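You operate a simulated robot arm through the tools that you are given. There is no shell and no other tool. Be economical: measure what you need, move in short steps, check, and stop when the job is done.

Carry out the task below with a simulated two-armed robot. There is one attempt and no reset: what you move stays moved.

TASK
Cap the jar marked green, load it into the shaker and set the stroke to 10 mm.
Fine: screw its own cap tight before it goes in and keep its coat in it; close the hood, leave the shaker off and the other jars open. Set down upright: what you pick out.

The check looks at the end state, three seconds after you hand in, the way a careful person would. Anything else that was tipped, shoved, dropped, spilled or broken makes it a failure. Lids that push on must go on centred and level and be pressed home; caps that screw on are set level and turned clockwise until they are tight.

THE ROBOT
Two 7-joint arms with two-finger parallel grippers on one trunk, on a base that drives. Base frame: it is fixed to the floor where the robot stands at the start and does not move with it; the origin is under the middle of the robot, x ahead of it, y to its left, z up. Lengths are in mm, angles in rad, forces in N, time in s.
The left shoulder is at the start at [70, 133, 1266], the right one opposite. With the tool pointing down near the work surface each hand reaches from about 100 to 640 mm from the robot's upright axis, wherever it stands, measured 20 degrees to its own side. Places, roughly: blue button [400, 100, 900]; blue cap (6x6x2 cm) [600, -100, 900]; clear hood [800, 300, 1100]; green button [400, 500, 900]; green cap (6x6x2 cm) [600, -300, 900]; inside of the orange holder [600, 300, 900]; shaker switch [400, 300, 900]; stroke dial [600, 100, 900]; teal cap (6x6x2 cm) [600, -400, 900]. Payload 1.57 kg a hand.
The tool frame of a hand sits at the grasp point between the pads (the TCP): z along the fingers, y along the line on which they close. The tips reach 30 mm beyond it. The gripper opens to 80 mm. The fingers are 17 mm wide and 12 mm thick; the gripper's body (40 by 82 mm) begins 80 mm behind the TCP.
Orientation is that of the tool frame in the base frame, as a unit quaternion [x, y, z, w]. With the fingers straight down and closing along the base's y, the tool's x points along the base's -x, its y along +y and its z along -z.

THE INTERFACE
- The arms move only by the tool drive_tool. It takes "left_series", "right_series" or both (then of equal length, played together; a hand with none holds still); each is a list of rows, each a list of 7 numbers: the turn, a rotation vector about the tool's x, y, z in rad, then the shift along the tool's x, y, z in mm, then the opening, from 0 (shut) to 1 (fully open). In form: [[ax, ay, az, dx, dy, dz, claw], ...]. A call has 1 to 10 rows; each row shifts and turns the commanded pose from where the row before left it, along the tool's axes as they then stand. Rows are played at 5 a second. More than 50 mm and 0.15 rad between two rows, or a gripper value outside its range, and nothing of the call is played. A pose out of reach is approached as far as the arm can. The call stops where the force on the tool passes 50 N (or 10 N more than at its start, if that is more) or the arm is blocked; 0.2 s more then pass. The fingers move at their own pace (about 153 mm/s each) and stop on an object; they squeeze with about 41 N. The grip force told is the motor's: it shows also when the fingers shut on nothing. Time passes only in rows, and 0.2 s behind the last, so rows that do not move let the fingers close. The reply holds the time, the measured pose of the TCP, the force on the tool along the base axes, the opening and the grip force, in the units named above and with some noise, with the torque about the TCP (base axes, N m) and any sound that the robot's microphone picked up.
- Cameras (640 x 400 px; columns grow to the right, rows downward): "scene" is now at [138.9, -11.9, 1506.6]; the picture's right is [-0.13, -0.99, 0.00], its down [-0.46, 0.06, -0.89] and it looks along [0.88, -0.12, -0.46] (base axes); focal length 214 px, centre (320, 200). "left" rides on the left gripper at [72, 7, -122] in its tool frame; the picture's right is [-0.09, 1.00, 0.00], its down [-0.84, -0.08, -0.54] and it looks along [-0.54, -0.05, 0.84] (tool axes); focal length 238 px, centre (320, 200). "right" rides on the right gripper at [72, -7, -122] in its tool frame; the picture's right is [0.09, 1.00, 0.00], its down [-0.84, 0.08, -0.54] and it looks along [-0.54, 0.05, 0.84] (tool axes); focal length 238 px, centre (320, 200). There is no depth. A picture from a camera that has moved, and an enlarged one, comes with that camera's place and axes in the base frame and with its lens.
- camera(camera): a new picture of that camera. No time passes.
- move_column(by): slides the trunk up (or, below 0, down) by that many mm; the arms and the scene camera ride with it, the base frame stays. It gives what a move gives, with no picture.
- roll_base(legs): drives the robot by 1 to 6 legs, each [ahead, left, turn to the left] in mm, mm and rad, along the robot's own axes; the way and the turn of a leg run together, so that a leg with both is an arc; at most 1500 mm and 3.142 rad a leg. The arms and the cameras ride along, it lands a little off, and it stops where it bumps. It gives what a move gives.
- pan_tilt(pan, tilt): turns the head with the scene camera to pan (to the left, within 1.501 rad either way) and tilt (down, from -0.506 to 1.204), counted from straight ahead of the robot. It gives what a move gives.
- enlarge(camera, box): a new picture of the part [left, top, right, bottom] of that camera's present view, enlarged. No time passes.
- finish_job(): hands the job in; it is judged then, once.

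Work in short steps. Places have to be worked out from the pictures, the camera data and where the tool is seen: move nearer, look again, correct. Check each grasp and each placing, and mend what went wrong. You have 120 turns and 92 pictures in all, those below and enlarged ones among them. Open the grippers and draw the arms clear of the work before you hand the job in, unless the task says otherwise.

The tools are called by a JSON object that holds its "fn" and its "kwargs". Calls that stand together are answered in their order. drive_tool: Moves the arms, as the interface text tells. Its arguments: {"type":"object","properties":{"left_series":{"type":"array"},"right_series":{"type":"array"}},"required":[]} The other tools are called the same way: move_column (by) slides the trunk up or down; roll_base (legs) drives the base; pan_tilt (pan, tilt) turns the head that bears the scene camera; camera (camera) takes a picture; enlarge (camera, box) takes an enlarged picture of a part of a camera's view; finish_job () hands the job in.

At the start:

```text
t: 0.0
left_tcp_pos: [445.9, 57.8, 1402.6]
left_ee_rot: [-0.001, 1.0, 0.001, 0.001]
left_force: [-0.4, -0.7, -0.7]
left_wrist_torque: [-0.01, -0.01, -0.02]
left_grip_width: 80.1
left_finger_force: 0.1
right_tcp_pos: [397.7, -209.1, 1394.3]
right_ee_rot: [0.002, 1.0, 0.0, 0.0]
right_force: [0.0, 0.0, -1.1]
right_wrist_torque: [-0.04, -0.01, 0.02]
right_grip_width: 80.0
right_finger_force: 0.1
trunk travel left (down, up): [-839.0, 101.0]
robot x, y, heading: [-2.4, -0.5, -0.001]
head pan, tilt: [-0.131, 0.483]
```

scene: 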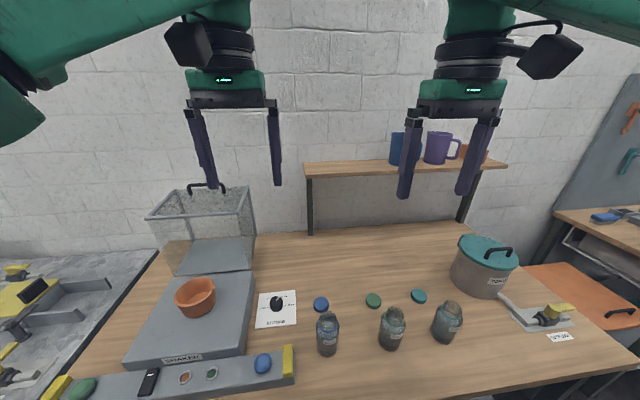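
right: 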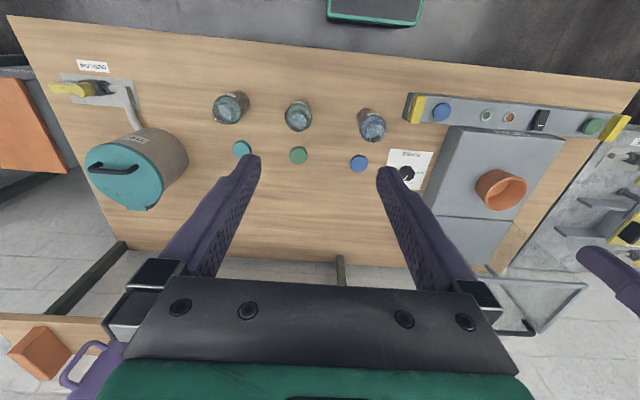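
left: 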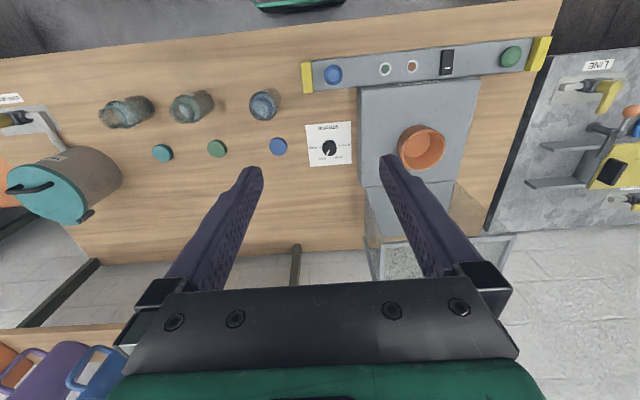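

I start by looking closer at the jars, caps and the dial to find which jar is marked green.

{"fn": "enlarge", "kwargs": {"camera": "scene", "box": [240, 270, 480, 370]}}

{"fn": "enlarge", "kwargs": {"camera": "left", "box": [80, 80, 360, 180]}}

{"fn": "enlarge", "kwargs": {"camera": "scene", "box": [40, 180, 300, 400]}}

```text
2.67 times, centred on (360, 320) of scene
camera zoom: at [138.9, -11.9, 1506.6], right [-0.13, -0.99, 0.0], down [-0.46, 0.06, -0.89], along [0.88, -0.12, -0.46], focal length 572 px, centre (213, -120)
```

zoom: 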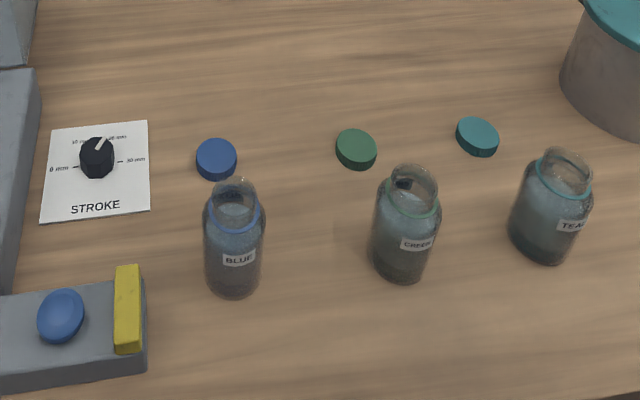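

```text
2.29 times, centred on (220, 130) of left
camera zoom: at [374.4, 65.2, 1524.6], right [0.09, 1.0, 0.0], down [0.84, -0.08, 0.54], along [0.54, -0.05, -0.84], focal length 545 px, centre (549, 360)
```

zoom: 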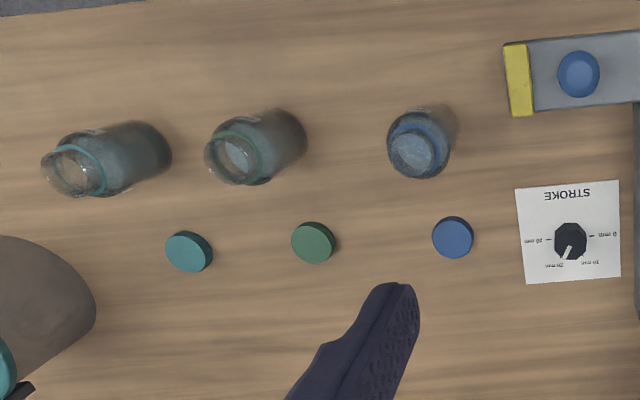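

```text
1.82 times, centred on (170, 290) of scene
camera zoom: at [138.9, -11.9, 1506.6], right [-0.13, -0.99, 0.0], down [-0.46, 0.06, -0.89], along [0.88, -0.12, -0.46], focal length 390 px, centre (593, 36)
```

zoom: 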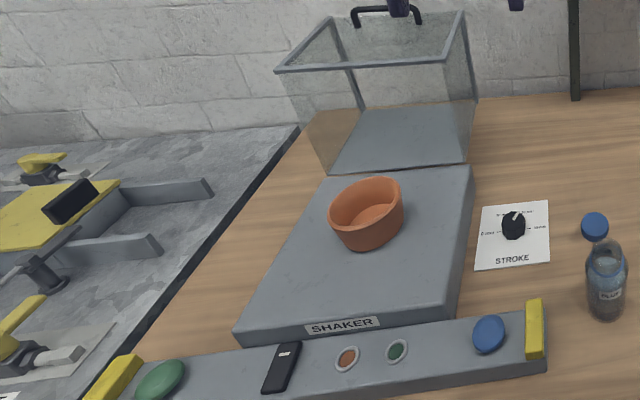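

The green jar is the middle one at about (460, -255), and its cap is at about (590, -253). I drive the base right so both hands can reach it, and tilt the head down.

{"fn": "roll_base", "kwargs": {"legs": [[0, -230, 0]]}}

{"fn": "pan_tilt", "kwargs": {"pan": 0, "tilt": 0.9}}

{"fn": "camera", "kwargs": {"camera": "scene"}}

```text
t: 1.7
left_tcp_pos: [446.8, -160.3, 1402.6]
left_ee_rot: [-0.003, 1.0, -0.002, 0.001]
left_force: [0.6, -0.4, -0.5]
left_wrist_torque: [-0.06, -0.02, -0.03]
left_grip_width: 80.0
left_finger_force: 0.0
right_tcp_pos: [398.6, -428.9, 1394.0]
right_ee_rot: [-0.001, 1.0, -0.002, 0.001]
right_force: [0.1, 0.2, -0.1]
right_wrist_torque: [-0.03, 0.01, 0.01]
right_grip_width: 80.1
right_finger_force: 0.0
trunk travel left (down, up): [-839.0, 101.0]
robot x, y, heading: [1.7, -224.5, 0.006]
head pan, tilt: [-0.131, 0.483]
```

```text
t: 2.6
left_tcp_pos: [446.7, -166.3, 1403.2]
left_ee_rot: [-0.002, 1.0, 0.0, 0.001]
left_force: [-0.2, -0.6, -0.2]
left_wrist_torque: [0.02, 0.0, 0.0]
left_grip_width: 80.0
left_finger_force: 0.2
right_tcp_pos: [398.2, -433.8, 1394.1]
right_ee_rot: [0.0, 1.0, 0.001, 0.0]
right_force: [0.8, -0.1, -0.2]
right_wrist_torque: [-0.01, 0.0, 0.0]
right_grip_width: 80.0
right_finger_force: 0.0
trunk travel left (down, up): [-839.0, 101.0]
robot x, y, heading: [-0.0, -223.5, 0.007]
head pan, tilt: [0.0, 0.901]
```

```text
85 pictures are left
camera scene: at [124.4, -225.5, 1471.4], right [0.0, -1.0, 0.0], down [-0.78, 0.0, -0.62], along [0.62, 0.0, -0.78], focal length 214 px, centre (320, 200)
```

scene: 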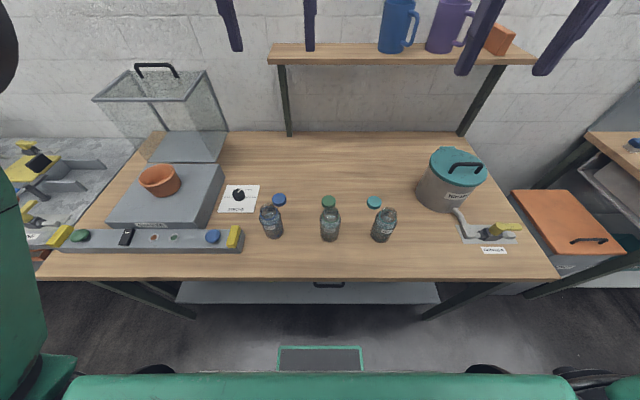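

Now I move the left hand above the green cap at (590, -254), stopping at about z=1000 to look.

{"fn": "drive_tool", "kwargs": {"left_series": [[0, 0, 0, -14.3, -8.7, 40, 1], [0, 0, 0, -14.3, -8.7, 40, 1], [0, 0, 0, -14.3, -8.7, 40, 1], [0, 0, 0, -14.3, -8.7, 40, 1], [0, 0, 0, -14.3, -8.7, 40, 1], [0, 0, 0, -14.3, -8.7, 40, 1], [0, 0, 0, -14.3, -8.7, 40, 1], [0, 0, 0, -14.3, -8.7, 40, 1], [0, 0, 0, -14.3, -8.7, 40, 1], [0, 0, 0, -14.3, -8.7, 40, 1]]}}

{"fn": "camera", "kwargs": {"camera": "left"}}

```text
t: 4.8
left_tcp_pos: [571.1, -246.8, 1006.6]
left_ee_rot: [-0.002, 1.0, -0.001, 0.001]
left_force: [-0.7, -0.2, -0.3]
left_wrist_torque: [-0.01, 0.01, -0.03]
left_grip_width: 80.2
left_finger_force: 0.2
left hand out of reach, approached as far as the arm can: row 10
right_tcp_pos: [398.3, -434.8, 1394.1]
right_ee_rot: [-0.001, 1.0, 0.001, -0.001]
right_force: [0.4, -0.6, 0.4]
right_wrist_torque: [0.0, -0.03, 0.03]
right_grip_width: 80.1
right_finger_force: 0.1
trunk travel left (down, up): [-839.0, 101.0]
robot x, y, heading: [1.2, -219.7, 0.004]
head pan, tilt: [0.0, 0.901]
```

```text
84 pictures are left
camera left: at [498.5, -239.2, 1127.6], right [0.09, 1.0, 0.0], down [0.84, -0.07, 0.54], along [0.54, -0.05, -0.84], focal length 238 px, centre (320, 200)
```

left: 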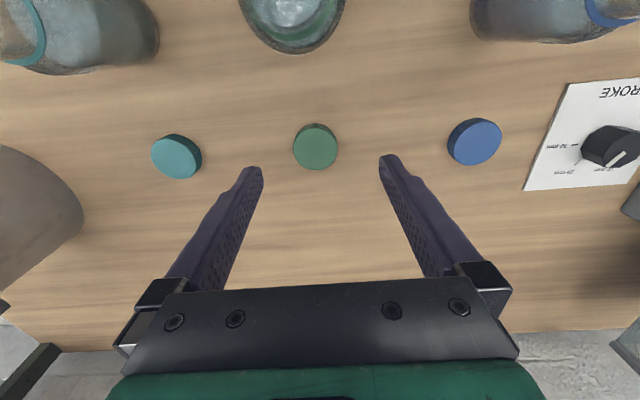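

The cap is at about (589, -252). The left arm is at its reach limit, so I drive ahead 90 mm.

{"fn": "roll_base", "kwargs": {"legs": [[90, 0, 0]]}}

```text
t: 5.9
left_tcp_pos: [656.6, -244.9, 1009.7]
left_ee_rot: [-0.002, 1.0, -0.001, 0.004]
left_force: [-0.3, 0.5, -0.5]
left_wrist_torque: [0.0, -0.05, -0.01]
left_grip_width: 80.1
left_finger_force: 0.1
right_tcp_pos: [484.0, -433.1, 1395.1]
right_ee_rot: [-0.001, 1.0, 0.0, 0.004]
right_force: [-0.2, -0.3, -0.2]
right_wrist_torque: [0.0, -0.09, 0.02]
right_grip_width: 80.3
right_finger_force: 0.0
trunk travel left (down, up): [-839.0, 101.0]
robot x, y, heading: [90.1, -222.8, 0.004]
head pan, tilt: [0.0, 0.901]
```

Still clear at z≈1010. I step back in x and lower to about z=940, then check.

{"fn": "drive_tool", "kwargs": {"left_series": [[0, 0, 0, 34, -3.5, 0, 1], [0, 0, 0, 33.6, -3.5, 0, 1], [0, 0, 0, 0, 0, 35, 1], [0, 0, 0, 0, 0, 35, 1], [0, 0, 0, 0, 0, 0, 1]]}}

{"fn": "camera", "kwargs": {"camera": "left"}}

```text
t: 7.1
left_tcp_pos: [649.1, -243.0, 936.5]
left_ee_rot: [-0.003, 1.0, -0.001, 0.002]
left_force: [0.3, -0.1, -0.4]
left_wrist_torque: [-0.04, 0.04, 0.0]
left_grip_width: 80.0
left_finger_force: 0.0
left hand out of reach, approached as far as the arm can: row 1, 2, 3, 4
right_tcp_pos: [487.2, -433.0, 1394.1]
right_ee_rot: [0.0, 1.0, 0.0, 0.001]
right_force: [-0.4, -0.2, 0.6]
right_wrist_torque: [-0.01, -0.03, 0.0]
right_grip_width: 80.0
right_finger_force: 0.1
trunk travel left (down, up): [-839.0, 101.0]
robot x, y, heading: [92.6, -225.7, 0.004]
head pan, tilt: [0.0, 0.901]
```

```text
83 pictures are left
camera left: at [576.9, -236.0, 1057.2], right [0.09, 1.0, 0.0], down [0.84, -0.07, 0.54], along [0.54, -0.05, -0.84], focal length 238 px, centre (320, 200)
```

left: 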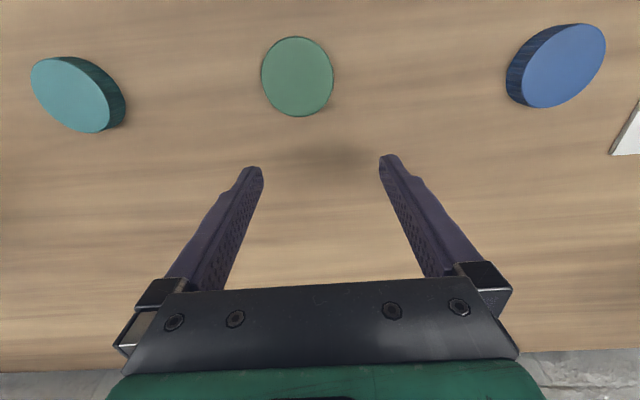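

The cap is confirmed at (591, -252.5). I step back toward it in small moves and see how the arm follows.

{"fn": "drive_tool", "kwargs": {"left_series": [[0, 0, 0, 30, -4.5, 0, 1], [0, 0, 0, 28, -4.5, 0, 1], [0, 0, 0, 0, 0, 0, 1]]}}

```text
t: 7.9
left_tcp_pos: [593.8, -252.7, 937.3]
left_ee_rot: [-0.003, 1.0, 0.0, 0.001]
left_force: [0.0, -0.4, 0.1]
left_wrist_torque: [0.02, 0.0, -0.02]
left_grip_width: 80.0
left_finger_force: 0.0
right_tcp_pos: [490.8, -435.7, 1394.2]
right_ee_rot: [-0.001, 1.0, 0.0, 0.0]
right_force: [-0.1, 0.2, -0.1]
right_wrist_torque: [0.01, -0.03, 0.02]
right_grip_width: 80.1
right_finger_force: 0.0
trunk travel left (down, up): [-839.0, 101.0]
robot x, y, heading: [94.4, -223.1, 0.008]
head pan, tilt: [0.0, 0.901]
```

On target. I lower so the tips sit about 5 mm above the table, then close on the cap.

{"fn": "drive_tool", "kwargs": {"left_series": [[0, 0, 0, 3, 0, 20, 1], [0, 0, 0, 0, 0, 22, 1], [0, 0, 0, 0, 0, 0, 1], [0, 0, 0, 0, 0, 0, 0.5], [0, 0, 0, 0, 0, 0, 0.5], [0, 0, 0, 0, 0, 0, 0.4], [0, 0, 0, 0, 0, 0, 0.4]]}}

{"fn": "camera", "kwargs": {"camera": "left"}}

```text
t: 9.5
left_tcp_pos: [588.4, -254.1, 894.1]
left_ee_rot: [-0.002, 1.0, -0.001, 0.001]
left_force: [-0.3, 0.6, 0.0]
left_wrist_torque: [-0.02, -0.03, -0.03]
left_grip_width: 50.1
left_finger_force: 41.3
right_tcp_pos: [490.5, -432.0, 1393.8]
right_ee_rot: [-0.002, 1.0, 0.0, 0.001]
right_force: [-0.1, 0.8, 0.0]
right_wrist_torque: [-0.01, 0.02, -0.01]
right_grip_width: 80.2
right_finger_force: 0.1
trunk travel left (down, up): [-839.0, 101.0]
robot x, y, heading: [91.8, -222.3, 0.007]
head pan, tilt: [0.0, 0.901]
```

```text
82 pictures are left
camera left: at [517.3, -246.1, 1015.3], right [0.09, 1.0, 0.0], down [0.84, -0.07, 0.54], along [0.54, -0.05, -0.84], focal length 238 px, centre (320, 200)
```

left: 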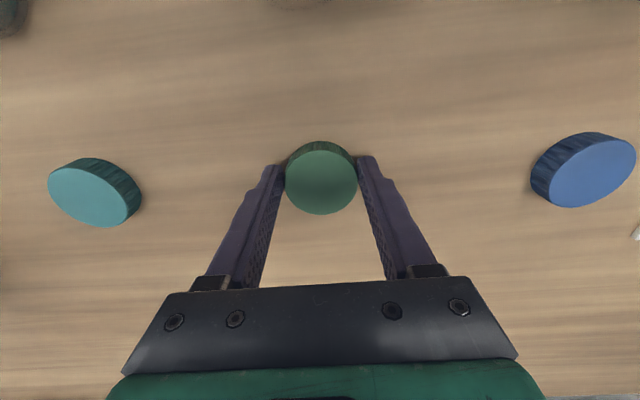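

The cap is held (50 mm wide) and centred. I lift it with the left hand, and bring the right hand toward the jar, high and on the robot's side.

{"fn": "drive_tool", "kwargs": {"left_series": [[0, 0, 0, 0, 0, 30, 0.4], [0, 0, 0, 0, 0, -30, 0.4]]}}

```text
t: 9.9
left_tcp_pos: [589.2, -253.7, 890.0]
left_ee_rot: [-0.001, 1.0, -0.001, 0.012]
left_force: [-18.4, 2.7, 35.8]
left_wrist_torque: [1.21, 1.22, 0.5]
left_grip_width: 50.5
left_finger_force: 41.0
right_tcp_pos: [483.0, -432.5, 1396.0]
right_ee_rot: [-0.002, 1.0, 0.0, 0.003]
right_force: [0.9, -0.2, -0.7]
right_wrist_torque: [0.01, 0.08, -0.03]
right_grip_width: 79.7
right_finger_force: 0.0
trunk travel left (down, up): [-839.0, 101.0]
robot x, y, heading: [90.1, -223.8, 0.003]
head pan, tilt: [0.0, 0.901]
stopped in row 1 (left hand): the force on the tool passed its limit (the readings are from after the stop); the commanded pose is now the measured one
```

I gave the first row the wrong sign, so the hand pressed down and the move stopped at the force limit. I now lift properly (tool -z).

{"fn": "drive_tool", "kwargs": {"left_series": [[0, 0, 0, 0, 0, -5, 0.4], [0, 0, 0, 0, 0, -25, 0.4], [0, 0, 0, 0, 0, -40, 0.4], [0, 0, 0, 0, 0, -40, 0.4], [0, 0, 0, 0, 0, -40, 0.4], [0, 0, 0, 0, 0, -40, 0.4], [0, 0, 0, 0, 0, 0, 0.4]]}}

{"fn": "camera", "kwargs": {"camera": "left"}}

{"fn": "camera", "kwargs": {"camera": "scene"}}

```text
t: 11.5
left_tcp_pos: [591.0, -254.7, 1074.9]
left_ee_rot: [-0.002, 1.0, 0.0, 0.009]
left_force: [-0.3, -0.2, -0.5]
left_wrist_torque: [0.01, 0.0, -0.04]
left_grip_width: 50.2
left_finger_force: 40.9
right_tcp_pos: [489.1, -433.6, 1393.9]
right_ee_rot: [0.0, 1.0, 0.001, 0.0]
right_force: [0.3, -1.1, 0.0]
right_wrist_torque: [0.04, 0.03, 0.03]
right_grip_width: 79.8
right_finger_force: 0.0
trunk travel left (down, up): [-839.0, 101.0]
robot x, y, heading: [92.0, -220.9, 0.004]
head pan, tilt: [0.0, 0.901]
```

```text
81 pictures are left
camera left: at [517.1, -248.6, 1195.2], right [0.09, 1.0, 0.0], down [0.83, -0.07, 0.56], along [0.56, -0.05, -0.83], focal length 238 px, centre (320, 200)
```

left: 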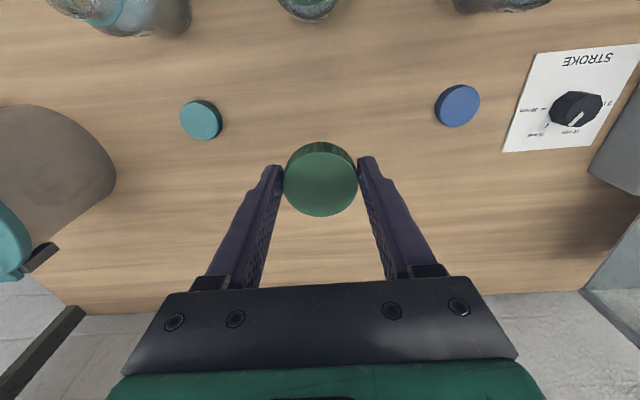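

```text
80 pictures are left
camera scene: at [215.4, -224.5, 1471.3], right [0.0, -1.0, 0.0], down [-0.78, 0.0, -0.62], along [0.62, 0.0, -0.78], focal length 214 px, centre (320, 200)
```

scene: 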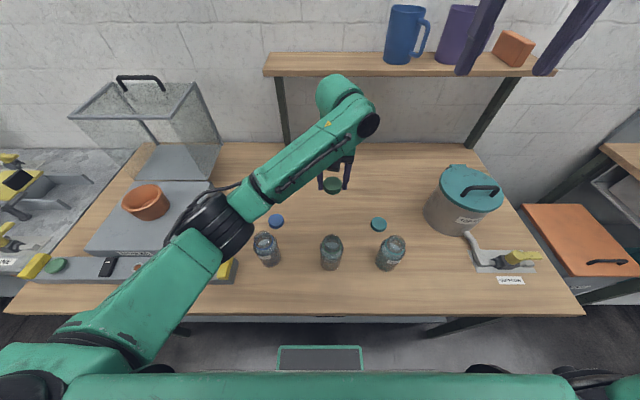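

The left arm's elbow is out to the left, so the space over the jars is free. I bring the right hand down to about (390, -255, 1100), behind the green jar.

{"fn": "drive_tool", "kwargs": {"right_series": [[0, 0, 0, 30, 0, 29, 1], [0, 0, 0, 30, 0, 29, 1], [0, 0, 0, 30, 10, 29, 1], [0, 0, 0, 9, 24, 29, 1], [0, 0, 0, 0, 24, 29, 1], [0, 0, 0, 0, 24, 29, 1], [0, 0, 0, 0, 24, 29, 1], [0, 0, 0, 0, 24, 29, 1], [0, 0, 0, 0, 24, 29, 1], [0, 0, 0, 0, 24, 29, 1]]}}

{"fn": "camera", "kwargs": {"camera": "right"}}

```text
t: 13.7
left_tcp_pos: [593.3, -254.6, 1073.0]
left_ee_rot: [-0.003, 1.0, -0.002, 0.008]
left_force: [0.8, 0.3, 0.2]
left_wrist_torque: [-0.01, 0.02, 0.0]
left_grip_width: 50.2
left_finger_force: 41.2
right_tcp_pos: [391.3, -252.8, 1103.2]
right_ee_rot: [-0.001, 1.0, 0.001, 0.0]
right_force: [-0.2, 0.3, -0.7]
right_wrist_torque: [-0.02, -0.01, 0.03]
right_grip_width: 79.9
right_finger_force: 0.1
trunk travel left (down, up): [-839.0, 101.0]
robot x, y, heading: [92.2, -228.4, 0.003]
head pan, tilt: [0.0, 0.901]
```

```text
79 pictures are left
camera right: at [318.5, -258.7, 1224.0], right [-0.09, 1.0, 0.0], down [0.84, 0.08, 0.54], along [0.54, 0.05, -0.84], focal length 238 px, centre (320, 200)
```

right: 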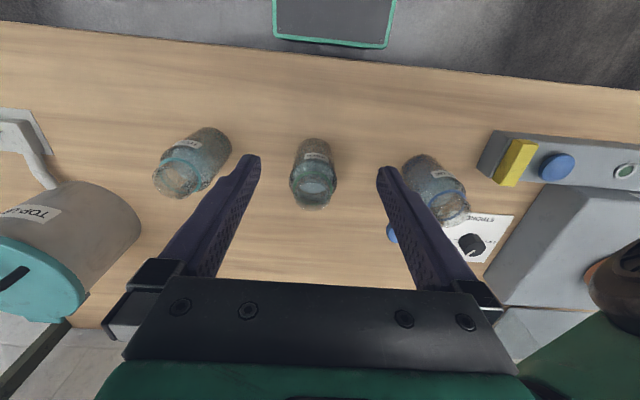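

{"fn": "enlarge", "kwargs": {"camera": "right", "box": [260, 120, 380, 220]}}

```text
4.00 times, centred on (320, 170) of right
camera zoom: at [318.5, -258.7, 1224.0], right [-0.09, 1.0, 0.0], down [0.84, 0.08, 0.54], along [0.54, 0.05, -0.84], focal length 953 px, centre (320, 320)
```

zoom: 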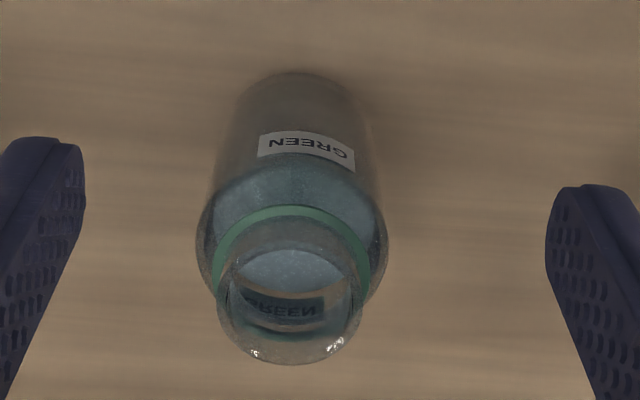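

There's the GREEN label and the liquid inside. I put the jar axis at about (475, -255), mouth at z≈970, body about 66 mm wide. I tilt the right hand 50° forward and move behind the jar.

{"fn": "drive_tool", "kwargs": {"right_series": [[0, -0.1455, 0, 0, 0, 0, 1], [0, -0.1455, 0, 0, 0, 0, 1], [0, -0.1455, 0, 0, 0, 0, 1], [0, -0.1455, 0, 0, 0, 0, 1], [0, -0.1455, 0, 0, 0, 0, 1], [0, -0.1455, 0, 0, 0, 0, 1], [0, 0, 0, 34, -1, 25, 1], [0, 0, 0, 34, -1, 25, 1], [0, 0, 0, 34, 0, 25, 1], [0, 0, 0, 0, 0, 0, 1]]}}

{"fn": "camera", "kwargs": {"camera": "right"}}

{"fn": "camera", "kwargs": {"camera": "scene"}}

```text
t: 15.1
left_tcp_pos: [594.5, -252.4, 1077.3]
left_ee_rot: [-0.006, 1.0, -0.002, 0.011]
left_force: [-0.2, -0.2, -0.4]
left_wrist_torque: [-0.02, 0.01, 0.0]
left_grip_width: 50.2
left_finger_force: 41.3
right_tcp_pos: [468.5, -240.3, 1180.7]
right_ee_rot: [-0.012, 0.948, -0.008, 0.317]
right_force: [-6.4, -6.6, -2.2]
right_wrist_torque: [0.12, -0.17, 0.42]
right_grip_width: 74.0
right_finger_force: 0.0
right hand out of reach, approached as far as the arm can: row 1, 2, 3, 4, 5, 6, 7
trunk travel left (down, up): [-839.0, 101.0]
robot x, y, heading: [94.2, -226.2, 0.002]
head pan, tilt: [0.0, 0.901]
stopped in row 7 (right hand): the force on the tool passed its limit (the readings are from after the stop); the commanded pose is now the measured one
```

```text
77 pictures are left
camera right: at [337.6, -247.6, 1235.0], right [-0.09, 0.99, -0.08], down [0.34, 0.1, 0.93], along [0.94, 0.06, -0.35], focal length 238 px, centre (320, 200)
```

right: 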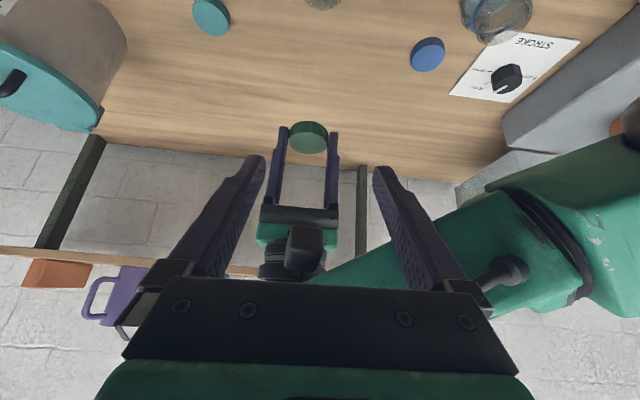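

```text
76 pictures are left
camera scene: at [215.8, -223.7, 1471.3], right [0.0, -1.0, 0.0], down [-0.78, 0.0, -0.62], along [0.62, 0.0, -0.78], focal length 214 px, centre (320, 200)
```

scene: 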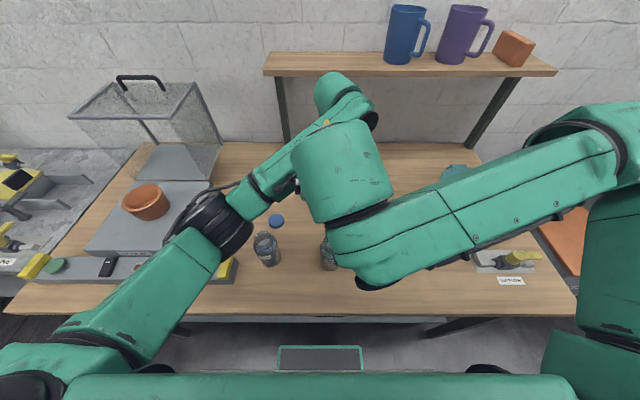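

The tilt ran out of reach this close to the trunk, and the right finger brushed the left arm. I move the right hand away to the right, then back the base off for more room.

{"fn": "drive_tool", "kwargs": {"right_series": [[0, 0, 0, 0, -20, -15, 1], [0, 0, 0, 0, -30, -15, 1], [0, 0, 0, 0, -30, -15, 1], [0, 0, 0, 0, 0, 0, 1]]}}

{"fn": "roll_base", "kwargs": {"legs": [[-100, 0, 0]]}}

{"fn": "camera", "kwargs": {"camera": "scene"}}

```text
t: 15.7
left_tcp_pos: [594.6, -253.5, 1079.7]
left_ee_rot: [-0.007, 1.0, -0.002, 0.013]
left_force: [-0.8, -0.3, -0.6]
left_wrist_torque: [0.03, 0.02, -0.01]
left_grip_width: 50.4
left_finger_force: 41.4
right_tcp_pos: [471.1, -257.6, 1200.2]
right_ee_rot: [-0.019, 0.952, -0.012, 0.306]
right_force: [-1.5, -4.9, 0.2]
right_wrist_torque: [0.09, -0.04, 0.14]
right_grip_width: 76.4
right_finger_force: 0.1
right hand out of reach, approached as far as the arm can: row 1, 2
trunk travel left (down, up): [-839.0, 101.0]
robot x, y, heading: [92.0, -222.7, 0.0]
head pan, tilt: [0.0, 0.901]
stopped in row 2 (right hand): the force on the tool passed its limit (the readings are from after the stop); the commanded pose is now the measured one
```

```text
t: 16.8
left_tcp_pos: [499.7, -252.8, 1078.0]
left_ee_rot: [-0.007, 1.0, -0.004, 0.011]
left_force: [-0.9, -0.4, 0.0]
left_wrist_torque: [0.02, 0.01, -0.01]
left_grip_width: 50.2
left_finger_force: 41.6
right_tcp_pos: [377.4, -256.1, 1199.0]
right_ee_rot: [-0.019, 0.952, -0.012, 0.306]
right_force: [-3.0, -4.2, -2.4]
right_wrist_torque: [-0.08, -0.07, 0.19]
right_grip_width: 76.5
right_finger_force: 0.1
trunk travel left (down, up): [-839.0, 101.0]
robot x, y, heading: [-5.2, -226.1, 0.003]
head pan, tilt: [0.0, 0.901]
```

```text
75 pictures are left
camera scene: at [121.6, -224.4, 1470.8], right [0.0, -1.0, 0.0], down [-0.79, 0.0, -0.62], along [0.62, 0.0, -0.79], focal length 214 px, centre (320, 200)
```

scene: 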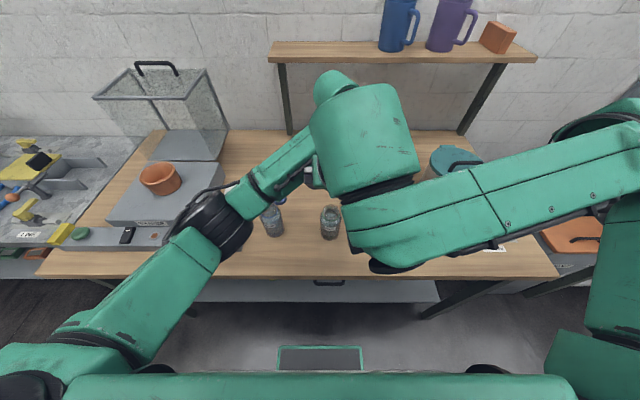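

The right hand still touches the left forearm. I move it to the right while untilting.

{"fn": "drive_tool", "kwargs": {"right_series": [[0, 0.05, 0, 0, -25, 0, 1], [0, 0.1, 0, 0, -30, 0, 1], [0, 0.1, 0, 0, -30, 0, 1], [0, 0.1, 0, 0, -30, 0, 1]]}}

{"fn": "camera", "kwargs": {"camera": "scene"}}

```text
t: 17.8
left_tcp_pos: [497.3, -253.7, 1080.5]
left_ee_rot: [-0.007, 1.0, -0.004, 0.012]
left_force: [0.9, 0.0, -0.5]
left_wrist_torque: [-0.02, 0.01, 0.03]
left_grip_width: 50.0
left_finger_force: 41.3
right_tcp_pos: [378.4, -366.7, 1205.4]
right_ee_rot: [-0.017, 0.991, -0.014, 0.135]
right_force: [-0.4, 0.0, -0.3]
right_wrist_torque: [-0.02, -0.01, 0.01]
right_grip_width: 79.9
right_finger_force: 0.1
right hand out of reach, approached as far as the arm can: row 1
trunk travel left (down, up): [-839.0, 101.0]
robot x, y, heading: [-5.3, -224.5, 0.003]
head pan, tilt: [0.0, 0.901]
```

```text
74 pictures are left
camera scene: at [117.9, -225.1, 1471.2], right [0.0, -1.0, 0.0], down [-0.78, 0.0, -0.62], along [0.62, 0.0, -0.78], focal length 214 px, centre (320, 200)
```

scene: 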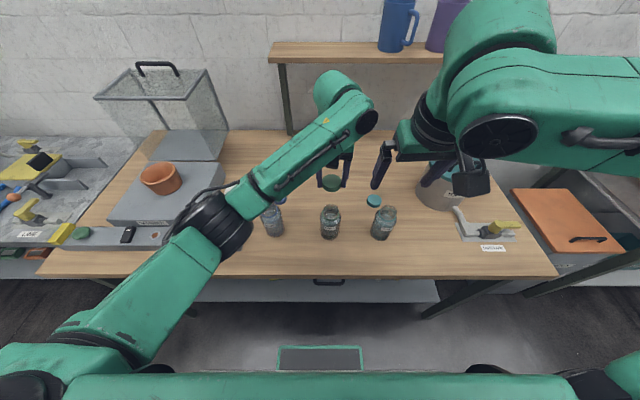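

Clear now. The arm folds more naturally if the right hand comes in diagonally from the front right, so I untilt and yaw it 45° first.

{"fn": "drive_tool", "kwargs": {"right_series": [[0, 0.135, 0, 0, 0, 0, 1], [0, 0.135, 0, 0, 0, 0, 1], [0, 0, -0.131, 0, 0, 0, 1], [0, 0, -0.131, 0, 0, 0, 1], [0, 0, -0.131, 0, 0, 0, 1], [0, 0, -0.131, 0, 0, 0, 1], [0, 0, -0.131, 0, 0, 0, 1], [0, 0, -0.131, 0, 0, 0, 1], [0, -0.14, 0, 0, 0, 0, 1], [0, -0.14, 0, 0, 0, 0, 1]]}}

```text
t: 20.0
left_tcp_pos: [494.5, -254.9, 1080.9]
left_ee_rot: [-0.007, 1.0, -0.003, 0.014]
left_force: [0.5, 0.1, -0.3]
left_wrist_torque: [0.01, -0.03, -0.01]
left_grip_width: 50.3
left_finger_force: 41.0
right_tcp_pos: [378.4, -370.2, 1207.4]
right_ee_rot: [-0.396, 0.909, 0.039, 0.124]
right_force: [-0.4, 0.2, 0.9]
right_wrist_torque: [0.02, -0.02, 0.02]
right_grip_width: 80.0
right_finger_force: 0.1
trunk travel left (down, up): [-839.0, 101.0]
robot x, y, heading: [-6.7, -224.4, 0.006]
head pan, tilt: [0.0, 0.901]
```

Good yaw. Now I add tilt to about 50° in place.

{"fn": "drive_tool", "kwargs": {"right_series": [[0, -0.148, 0, 0, 0, 0, 1], [0, -0.148, 0, 0, 0, 0, 1], [0, -0.148, 0, 0, 0, 0, 1], [0, -0.148, 0, 0, 0, 0, 1], [0, 0, 0, 0, 0, 0, 1]]}}

```text
t: 21.2
left_tcp_pos: [497.1, -255.8, 1080.8]
left_ee_rot: [-0.007, 1.0, -0.002, 0.014]
left_force: [-0.1, 0.1, 0.1]
left_wrist_torque: [-0.01, 0.01, 0.01]
left_grip_width: 50.3
left_finger_force: 40.5
right_tcp_pos: [393.3, -374.8, 1210.6]
right_ee_rot: [-0.367, 0.833, 0.154, 0.383]
right_force: [-0.3, -0.5, -1.1]
right_wrist_torque: [-0.02, 0.01, 0.0]
right_grip_width: 80.1
right_finger_force: 0.1
right hand out of reach, approached as far as the arm can: row 4
trunk travel left (down, up): [-839.0, 101.0]
robot x, y, heading: [-7.6, -225.7, 0.004]
head pan, tilt: [0.0, 0.901]
```

Tilt is about 49°. I descend to a standoff about 120 mm behind the jar along the approach line.

{"fn": "drive_tool", "kwargs": {"right_series": [[0, 0, 0, 23.5, 4.6, 32.1, 1], [0, 0, 0, 23.5, 4.6, 32.1, 1], [0, 0, 0, 23.5, 4.6, 32.1, 1], [0, 0, 0, 23.5, 4.6, 32.1, 1], [0, 0, 0, 23.5, 4.6, 32.1, 1], [0, 0, 0, 0, 0, 0, 1]]}}

{"fn": "camera", "kwargs": {"camera": "right"}}

{"fn": "camera", "kwargs": {"camera": "scene"}}

```text
t: 22.6
left_tcp_pos: [495.9, -253.2, 1081.2]
left_ee_rot: [-0.006, 1.0, -0.004, 0.014]
left_force: [0.1, 0.1, -0.4]
left_wrist_torque: [0.0, -0.06, 0.02]
left_grip_width: 50.5
left_finger_force: 40.8
right_tcp_pos: [422.1, -331.8, 1017.0]
right_ee_rot: [-0.367, 0.834, 0.152, 0.384]
right_force: [-0.5, -0.7, -0.3]
right_wrist_torque: [0.01, 0.02, -0.01]
right_grip_width: 80.0
right_finger_force: 0.0
right hand out of reach, approached as far as the arm can: row 1, 2
trunk travel left (down, up): [-839.0, 101.0]
robot x, y, heading: [-8.4, -227.6, 0.002]
head pan, tilt: [0.0, 0.901]
```

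```text
73 pictures are left
camera right: at [330.2, -436.8, 1043.1], right [-0.77, 0.64, -0.1], down [0.02, 0.18, 0.98], along [0.64, 0.75, -0.15], focal length 238 px, centre (320, 200)
```

right: 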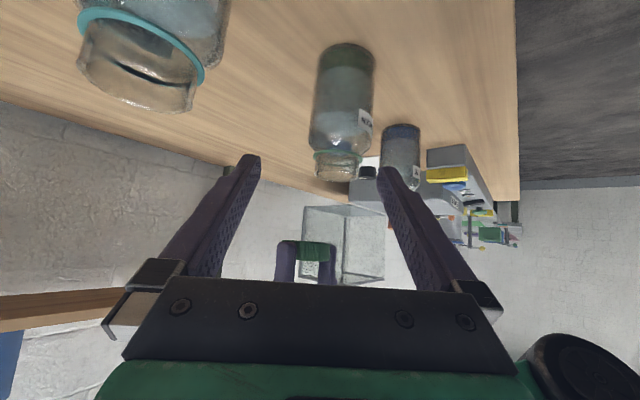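

```text
72 pictures are left
camera scene: at [115.9, -223.7, 1471.4], right [0.0, -1.0, 0.0], down [-0.78, 0.0, -0.62], along [0.62, 0.0, -0.78], focal length 214 px, centre (320, 200)
```

scene: 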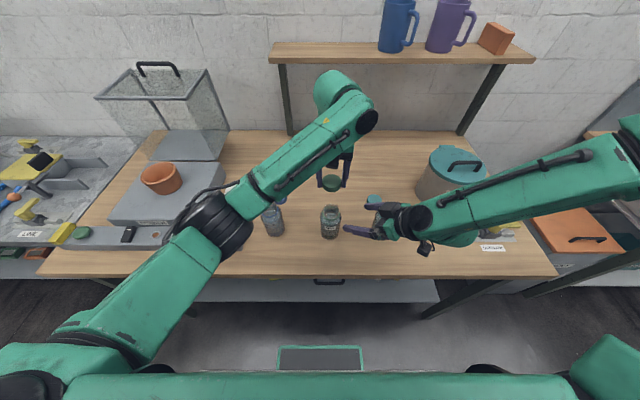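

From this view the green jar is near (474, -253) with its mouth at z≈977, about 19 mm off the finger midplane. I align laterally and move closer.

{"fn": "drive_tool", "kwargs": {"right_series": [[0, 0, 0, 12, 10, 10, 1], [0, 0, 0, 12, 9, 20, 1], [0, 0, 0, 0, 0, 20, 1], [0, 0, 0, 0, 0, 0, 1]]}}

{"fn": "camera", "kwargs": {"camera": "right"}}

```text
t: 23.6
left_tcp_pos: [497.0, -254.5, 1079.4]
left_ee_rot: [-0.007, 1.0, -0.004, 0.013]
left_force: [0.1, -0.7, 0.6]
left_wrist_torque: [0.03, 0.01, -0.01]
left_grip_width: 50.2
left_finger_force: 41.2
right_tcp_pos: [424.2, -318.0, 962.6]
right_ee_rot: [-0.367, 0.833, 0.154, 0.384]
right_force: [-0.9, 0.2, -0.6]
right_wrist_torque: [0.04, 0.01, 0.02]
right_grip_width: 79.9
right_finger_force: 0.0
right hand out of reach, approached as far as the arm can: row 2, 3
trunk travel left (down, up): [-839.0, 101.0]
robot x, y, heading: [-3.9, -226.7, -0.001]
head pan, tilt: [0.0, 0.901]
```

```text
71 pictures are left
camera right: at [332.7, -422.9, 989.5], right [-0.77, 0.63, -0.09], down [0.02, 0.17, 0.98], along [0.64, 0.75, -0.15], focal length 238 px, centre (320, 200)
```

right: 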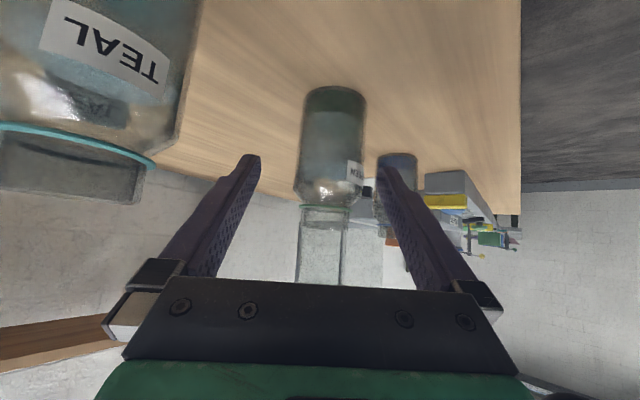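

The jar is consistently at about (474, -251). The right arm is folded near its limit, so I back the base another 50 mm for room (both hands move clear of the jars).

{"fn": "roll_base", "kwargs": {"legs": [[-50, 0, 0]]}}

{"fn": "drive_tool", "kwargs": {"right_series": [[0, 0, 0, 0, 0, 0, 1]]}}

```text
t: 24.5
left_tcp_pos: [453.4, -253.1, 1076.7]
left_ee_rot: [-0.006, 1.0, -0.004, 0.01]
left_force: [0.7, -0.4, -0.9]
left_wrist_torque: [-0.01, 0.06, 0.01]
left_grip_width: 50.1
left_finger_force: 41.3
right_tcp_pos: [380.0, -318.2, 961.4]
right_ee_rot: [-0.366, 0.835, 0.154, 0.382]
right_force: [0.3, -0.1, -0.6]
right_wrist_torque: [0.03, 0.01, 0.02]
right_grip_width: 80.2
right_finger_force: 0.0
trunk travel left (down, up): [-839.0, 101.0]
robot x, y, heading: [-59.6, -224.4, 0.002]
head pan, tilt: [0.0, 0.901]
```

```text
t: 24.9
left_tcp_pos: [447.6, -253.2, 1080.4]
left_ee_rot: [-0.007, 1.0, -0.004, 0.014]
left_force: [0.3, 0.5, 0.1]
left_wrist_torque: [0.01, 0.01, 0.02]
left_grip_width: 50.2
left_finger_force: 41.4
right_tcp_pos: [374.3, -318.4, 964.6]
right_ee_rot: [-0.367, 0.833, 0.154, 0.385]
right_force: [-0.4, 0.1, -0.6]
right_wrist_torque: [-0.01, -0.02, 0.02]
right_grip_width: 80.1
right_finger_force: 0.1
trunk travel left (down, up): [-839.0, 101.0]
robot x, y, heading: [-56.1, -224.2, 0.003]
head pan, tilt: [0.0, 0.901]
```

{"fn": "drive_tool", "kwargs": {"right_series": [[0, 0, 0, -15, -12, 15, 1], [0, 0, 0, -10, -12, 15, 1], [0, 0, 0, 0, 0, 0, 1]]}}

```text
t: 25.7
left_tcp_pos: [446.6, -252.6, 1079.6]
left_ee_rot: [-0.007, 1.0, -0.003, 0.014]
left_force: [0.1, -0.7, -0.4]
left_wrist_torque: [0.03, -0.02, -0.01]
left_grip_width: 50.4
left_finger_force: 41.3
right_tcp_pos: [420.0, -317.4, 961.3]
right_ee_rot: [-0.367, 0.832, 0.156, 0.385]
right_force: [0.2, 0.1, -0.3]
right_wrist_torque: [-0.01, 0.01, -0.01]
right_grip_width: 79.8
right_finger_force: 0.0
right hand out of reach, approached as far as the arm can: row 1, 2
trunk travel left (down, up): [-839.0, 101.0]
robot x, y, heading: [-56.2, -225.0, -0.0]
head pan, tilt: [0.0, 0.901]
```

The limit looks like wrist flex. I lower the trunk by 100 mm, so I first raise both hands by 100 mm.

{"fn": "drive_tool", "kwargs": {"right_series": [[0, 0, 0, -25, -1, -22, 1], [0, 0, 0, -25, -1, -22, 1], [0, 0, 0, -25, -1, -22, 1], [0, 0, 0, 0, 0, 0, 1]], "left_series": [[0, 0, 0, 0, 0, -40, 0.4], [0, 0, 0, 0, 0, -40, 0.4], [0, 0, 0, 0, 0, -40, 0.4], [0, 0, 0, 0, 0, 0, 0.4]]}}

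{"fn": "move_column", "kwargs": {"by": -100}}

```text
t: 26.7
left_tcp_pos: [443.8, -252.7, 1200.7]
left_ee_rot: [-0.007, 1.0, -0.003, 0.014]
left_force: [0.3, -0.5, -0.2]
left_wrist_torque: [0.05, 0.0, -0.01]
left_grip_width: 50.1
left_finger_force: 41.0
right_tcp_pos: [417.0, -332.9, 1055.8]
right_ee_rot: [-0.368, 0.832, 0.158, 0.385]
right_force: [-0.4, 0.0, -0.6]
right_wrist_torque: [0.02, -0.02, 0.01]
right_grip_width: 80.3
right_finger_force: 0.0
right hand out of reach, approached as far as the arm can: row 1, 2, 3
trunk travel left (down, up): [-839.0, 101.0]
robot x, y, heading: [-60.3, -225.3, 0.002]
head pan, tilt: [0.0, 0.901]
```

```text
t: 28.1
left_tcp_pos: [444.2, -253.3, 1099.9]
left_ee_rot: [-0.007, 1.0, -0.003, 0.013]
left_force: [0.2, 0.5, -0.8]
left_wrist_torque: [-0.02, -0.01, 0.01]
left_grip_width: 50.0
left_finger_force: 41.0
right_tcp_pos: [417.4, -335.1, 958.2]
right_ee_rot: [-0.368, 0.831, 0.158, 0.385]
right_force: [0.4, 0.1, -0.8]
right_wrist_torque: [-0.03, 0.0, -0.03]
right_grip_width: 80.0
right_finger_force: 0.1
trunk travel left (down, up): [-739.0, 201.0]
robot x, y, heading: [-54.8, -224.7, 0.006]
head pan, tilt: [0.0, 0.901]
```

Lowering made it worse; the limit is a leftward one on the right arm. I restore the trunk and shift the base 100 mm left and 50 mm ahead, so the jar lies more to the right arm's own side.

{"fn": "move_column", "kwargs": {"by": 100}}

{"fn": "roll_base", "kwargs": {"legs": [[50, 100, 0]]}}

{"fn": "drive_tool", "kwargs": {"right_series": [[0, 0, 0, 0, 0, 0, 1]]}}

{"fn": "camera", "kwargs": {"camera": "scene"}}

```text
t: 29.4
left_tcp_pos: [445.4, -251.7, 1199.7]
left_ee_rot: [-0.007, 1.0, -0.004, 0.013]
left_force: [0.1, 0.2, -0.3]
left_wrist_torque: [-0.01, 0.04, 0.01]
left_grip_width: 50.2
left_finger_force: 41.0
right_tcp_pos: [416.7, -333.7, 1055.9]
right_ee_rot: [-0.368, 0.832, 0.157, 0.386]
right_force: [-0.7, 0.0, 0.4]
right_wrist_torque: [0.0, -0.05, 0.0]
right_grip_width: 80.0
right_finger_force: 0.1
trunk travel left (down, up): [-839.0, 101.0]
robot x, y, heading: [-58.0, -220.8, 0.004]
head pan, tilt: [0.0, 0.901]
```

```text
t: 30.6
left_tcp_pos: [492.8, -157.1, 1199.5]
left_ee_rot: [-0.006, 1.0, -0.002, 0.013]
left_force: [-0.4, 0.4, -1.0]
left_wrist_torque: [0.03, -0.02, -0.01]
left_grip_width: 50.4
left_finger_force: 41.2
right_tcp_pos: [465.9, -237.7, 1057.8]
right_ee_rot: [-0.368, 0.831, 0.158, 0.386]
right_force: [-0.6, -0.4, -0.2]
right_wrist_torque: [0.04, -0.01, 0.02]
right_grip_width: 80.1
right_finger_force: 0.1
trunk travel left (down, up): [-839.0, 101.0]
robot x, y, heading: [-5.1, -122.0, 0.002]
head pan, tilt: [0.0, 0.901]
```

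```text
t: 31.0
left_tcp_pos: [494.0, -153.8, 1200.2]
left_ee_rot: [-0.007, 1.0, -0.003, 0.013]
left_force: [0.2, -0.2, 0.6]
left_wrist_torque: [0.01, -0.01, -0.01]
left_grip_width: 50.3
left_finger_force: 41.2
right_tcp_pos: [467.5, -236.1, 1058.0]
right_ee_rot: [-0.367, 0.831, 0.158, 0.386]
right_force: [0.4, 0.0, 0.5]
right_wrist_torque: [-0.01, 0.0, -0.01]
right_grip_width: 80.1
right_finger_force: 0.0
trunk travel left (down, up): [-839.0, 101.0]
robot x, y, heading: [-6.0, -126.5, 0.004]
head pan, tilt: [0.0, 0.901]
```

```text
70 pictures are left
camera scene: at [117.2, -127.1, 1471.3], right [0.0, -1.0, 0.0], down [-0.78, 0.0, -0.62], along [0.62, 0.0, -0.78], focal length 214 px, centre (320, 200)
```

scene: 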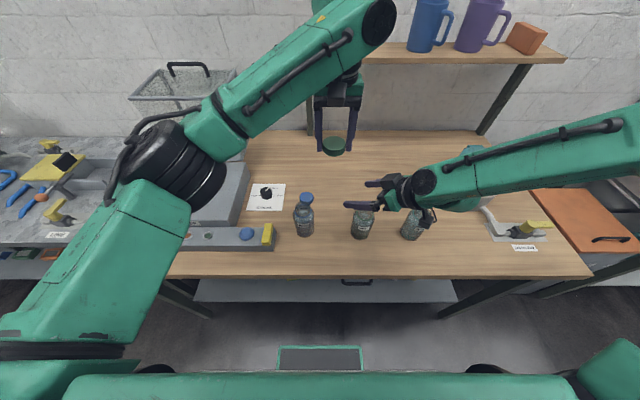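

I retract along the tool, drop down behind the jar, and check.

{"fn": "drive_tool", "kwargs": {"right_series": [[0, 0, 0, 0, 0, -40, 1], [0, 0, 0, 0, 0, -40, 1], [0, 0, 0, 30, -3, 0, 1], [0, 0, 0, 30, -3, 0, 1], [0, 0, 0, 30, -3, 0, 1], [0, 0, 0, 31, -3, 0, 1], [0, 0, 0, 0, 0, 20, 1], [0, 0, 0, 0, 0, 40, 1], [0, 0, 0, 0, 0, 0, 1]]}}

{"fn": "camera", "kwargs": {"camera": "right"}}

```text
t: 33.0
left_tcp_pos: [493.3, -156.1, 1200.7]
left_ee_rot: [-0.006, 1.0, -0.003, 0.015]
left_force: [-0.1, -0.9, 0.3]
left_wrist_torque: [0.0, -0.02, -0.01]
left_grip_width: 50.3
left_finger_force: 41.0
right_tcp_pos: [410.3, -318.6, 977.7]
right_ee_rot: [-0.367, 0.832, 0.157, 0.386]
right_force: [-1.1, 0.5, -0.1]
right_wrist_torque: [0.03, -0.01, -0.02]
right_grip_width: 79.8
right_finger_force: 0.3
trunk travel left (down, up): [-839.0, 101.0]
robot x, y, heading: [-6.9, -129.2, 0.004]
head pan, tilt: [0.0, 0.901]
```

```text
69 pictures are left
camera right: at [320.6, -424.0, 1002.3], right [-0.77, 0.63, -0.09], down [0.02, 0.17, 0.99], along [0.64, 0.76, -0.14], focal length 238 px, centre (320, 200)
```

right: 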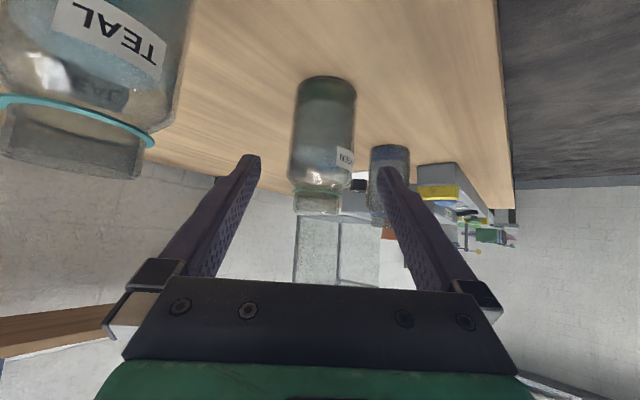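

In reach now. The jar is about 3 mm off the midplane and 120 mm ahead. I advance the right hand with the fingers open.

{"fn": "drive_tool", "kwargs": {"right_series": [[0, 0, 0, -3, 3, 20, 1], [0, 0, 0, -3, 0, 25, 1], [0, 0, 0, 0, 0, 25, 1], [0, 0, 0, 0, 0, 0, 1]]}}

{"fn": "camera", "kwargs": {"camera": "right"}}

```text
t: 34.0
left_tcp_pos: [494.7, -155.5, 1200.3]
left_ee_rot: [-0.006, 1.0, -0.004, 0.013]
left_force: [-0.1, 0.0, -0.5]
left_wrist_torque: [0.02, 0.0, -0.03]
left_grip_width: 50.2
left_finger_force: 41.7
right_tcp_pos: [448.5, -269.6, 937.3]
right_ee_rot: [-0.367, 0.832, 0.157, 0.385]
right_force: [-0.4, 0.4, 0.4]
right_wrist_torque: [0.0, 0.05, 0.0]
right_grip_width: 79.8
right_finger_force: 0.1
trunk travel left (down, up): [-839.0, 101.0]
robot x, y, heading: [-5.9, -124.2, 0.001]
head pan, tilt: [0.0, 0.901]
```

```text
68 pictures are left
camera right: at [357.7, -375.4, 962.0], right [-0.77, 0.63, -0.09], down [0.02, 0.17, 0.99], along [0.64, 0.76, -0.14], focal length 238 px, centre (320, 200)
```

right: 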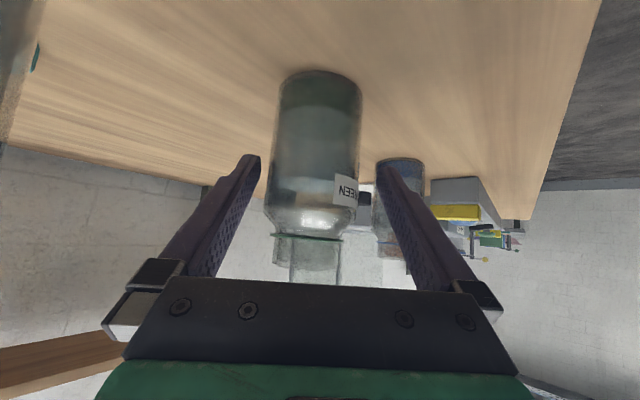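

Well centred. I advance the last 46 mm and close on the jar.

{"fn": "drive_tool", "kwargs": {"right_series": [[0, 0, 0, 2, -1.5, 22, 1], [0, 0, 0, 0, 0, 23, 1], [0, 0, 0, 0, 0, 0, 1], [0, 0, 0, 0, 0, 0, 0.87], [0, 0, 0, 0, 0, 0, 0.82], [0, 0, 0, 0, 0, 0, 0.7], [0, 0, 0, 0, 0, 0, 0.6], [0, 0, 0, 0, 0, 0, 0.6]]}}

{"fn": "camera", "kwargs": {"camera": "right"}}

{"fn": "camera", "kwargs": {"camera": "scene"}}

```text
t: 35.8
left_tcp_pos: [494.7, -156.8, 1200.6]
left_ee_rot: [-0.007, 1.0, -0.003, 0.014]
left_force: [-0.1, -0.4, 0.9]
left_wrist_torque: [-0.02, 0.01, -0.02]
left_grip_width: 50.4
left_finger_force: 40.8
right_tcp_pos: [468.9, -252.7, 920.6]
right_ee_rot: [-0.367, 0.832, 0.157, 0.384]
right_force: [0.4, 0.6, 0.6]
right_wrist_torque: [0.09, -0.01, -0.02]
right_grip_width: 63.2
right_finger_force: 41.1
right hand out of reach, approached as far as the arm can: row 2
trunk travel left (down, up): [-839.0, 101.0]
robot x, y, heading: [-4.6, -126.9, 0.005]
head pan, tilt: [0.0, 0.901]
```

```text
67 pictures are left
camera right: at [378.2, -359.0, 946.1], right [-0.77, 0.63, -0.09], down [0.02, 0.17, 0.99], along [0.64, 0.76, -0.14], focal length 238 px, centre (320, 200)
```

right: 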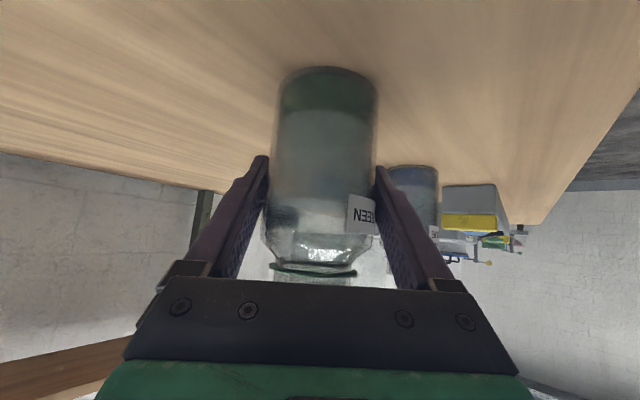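

```text
66 pictures are left
camera scene: at [118.0, -126.1, 1471.3], right [0.0, -1.0, 0.0], down [-0.78, 0.0, -0.62], along [0.62, 0.0, -0.78], focal length 214 px, centre (320, 200)
```

scene: 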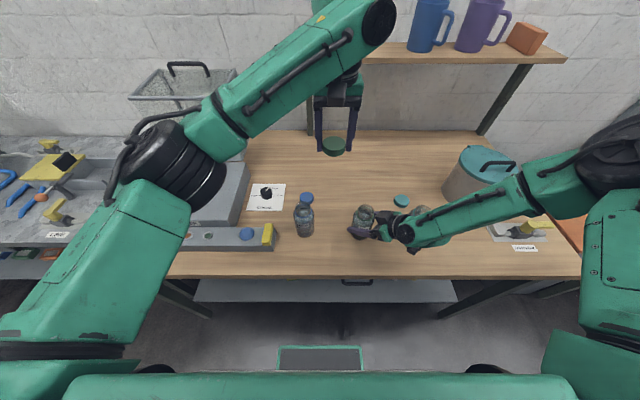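

The right hand holds the jar (63 mm). Now I bring the left hand with the cap over the jar at z≈1100 and look.

{"fn": "drive_tool", "kwargs": {"left_series": [[0, 0, 0, 5, -23.5, 0, 0.4], [0, 0, 0, 5, -23.5, 0, 0.4], [0, 0, 0, 5, -23.5, 20, 0.4], [0, 0, 0, 5, -23.5, 40, 0.4], [0, 0, 0, 0, 0, 40, 0.4], [0, 0, 0, 0, 0, 0, 0.4]]}}

{"fn": "camera", "kwargs": {"camera": "left"}}

{"fn": "camera", "kwargs": {"camera": "right"}}

{"fn": "enlarge", "kwargs": {"camera": "scene", "box": [290, 100, 450, 250]}}

```text
t: 37.2
left_tcp_pos: [479.8, -251.1, 1101.1]
left_ee_rot: [-0.006, 1.0, -0.004, 0.013]
left_force: [0.3, 0.5, 0.1]
left_wrist_torque: [0.02, 0.03, 0.0]
left_grip_width: 50.3
left_finger_force: 41.1
right_tcp_pos: [470.2, -253.7, 920.6]
right_ee_rot: [-0.367, 0.832, 0.157, 0.385]
right_force: [-1.2, -0.4, 0.4]
right_wrist_torque: [0.05, 0.09, 0.01]
right_grip_width: 63.5
right_finger_force: 41.1
trunk travel left (down, up): [-839.0, 101.0]
robot x, y, heading: [-4.0, -119.8, 0.007]
head pan, tilt: [0.0, 0.901]
```

```text
65 pictures are left
camera left: at [405.4, -243.8, 1220.6], right [0.08, 1.0, -0.01], down [0.82, -0.06, 0.56], along [0.56, -0.05, -0.83], focal length 238 px, centre (320, 200)
```

left: 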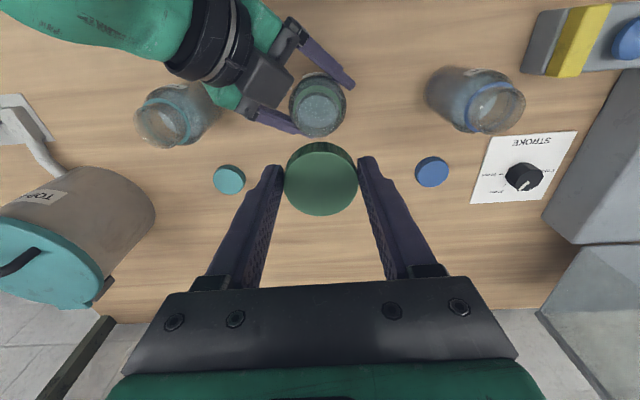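

```text
64 pictures are left
camera right: at [377.8, -359.3, 946.1], right [-0.77, 0.63, -0.09], down [0.02, 0.17, 0.99], along [0.64, 0.76, -0.14], focal length 238 px, centre (320, 200)
```

right: 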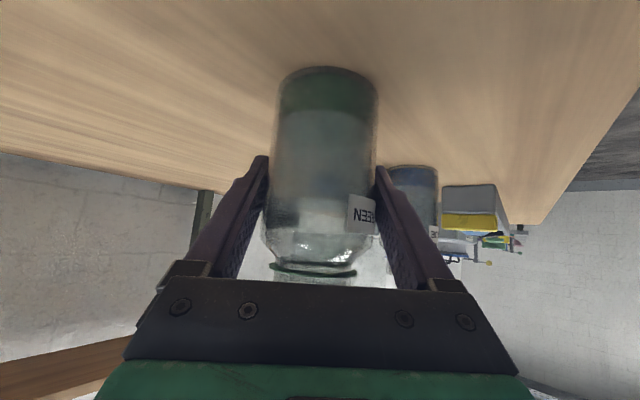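

```text
2.67 times, centred on (370, 175) of scene
camera zoom: at [117.5, -126.4, 1471.3], right [0.0, -1.0, 0.0], down [-0.78, 0.0, -0.62], along [0.62, 0.0, -0.78], focal length 572 px, centre (187, 267)
```

zoom: 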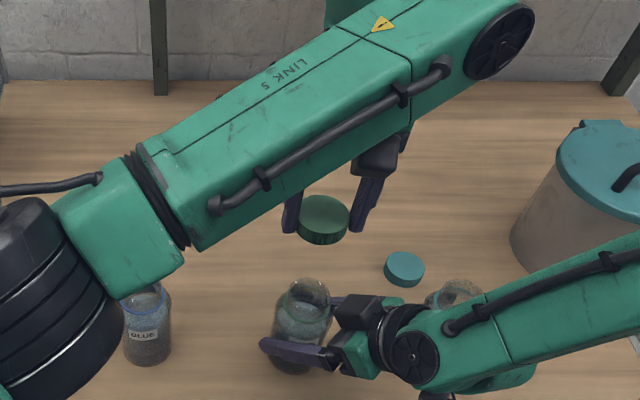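

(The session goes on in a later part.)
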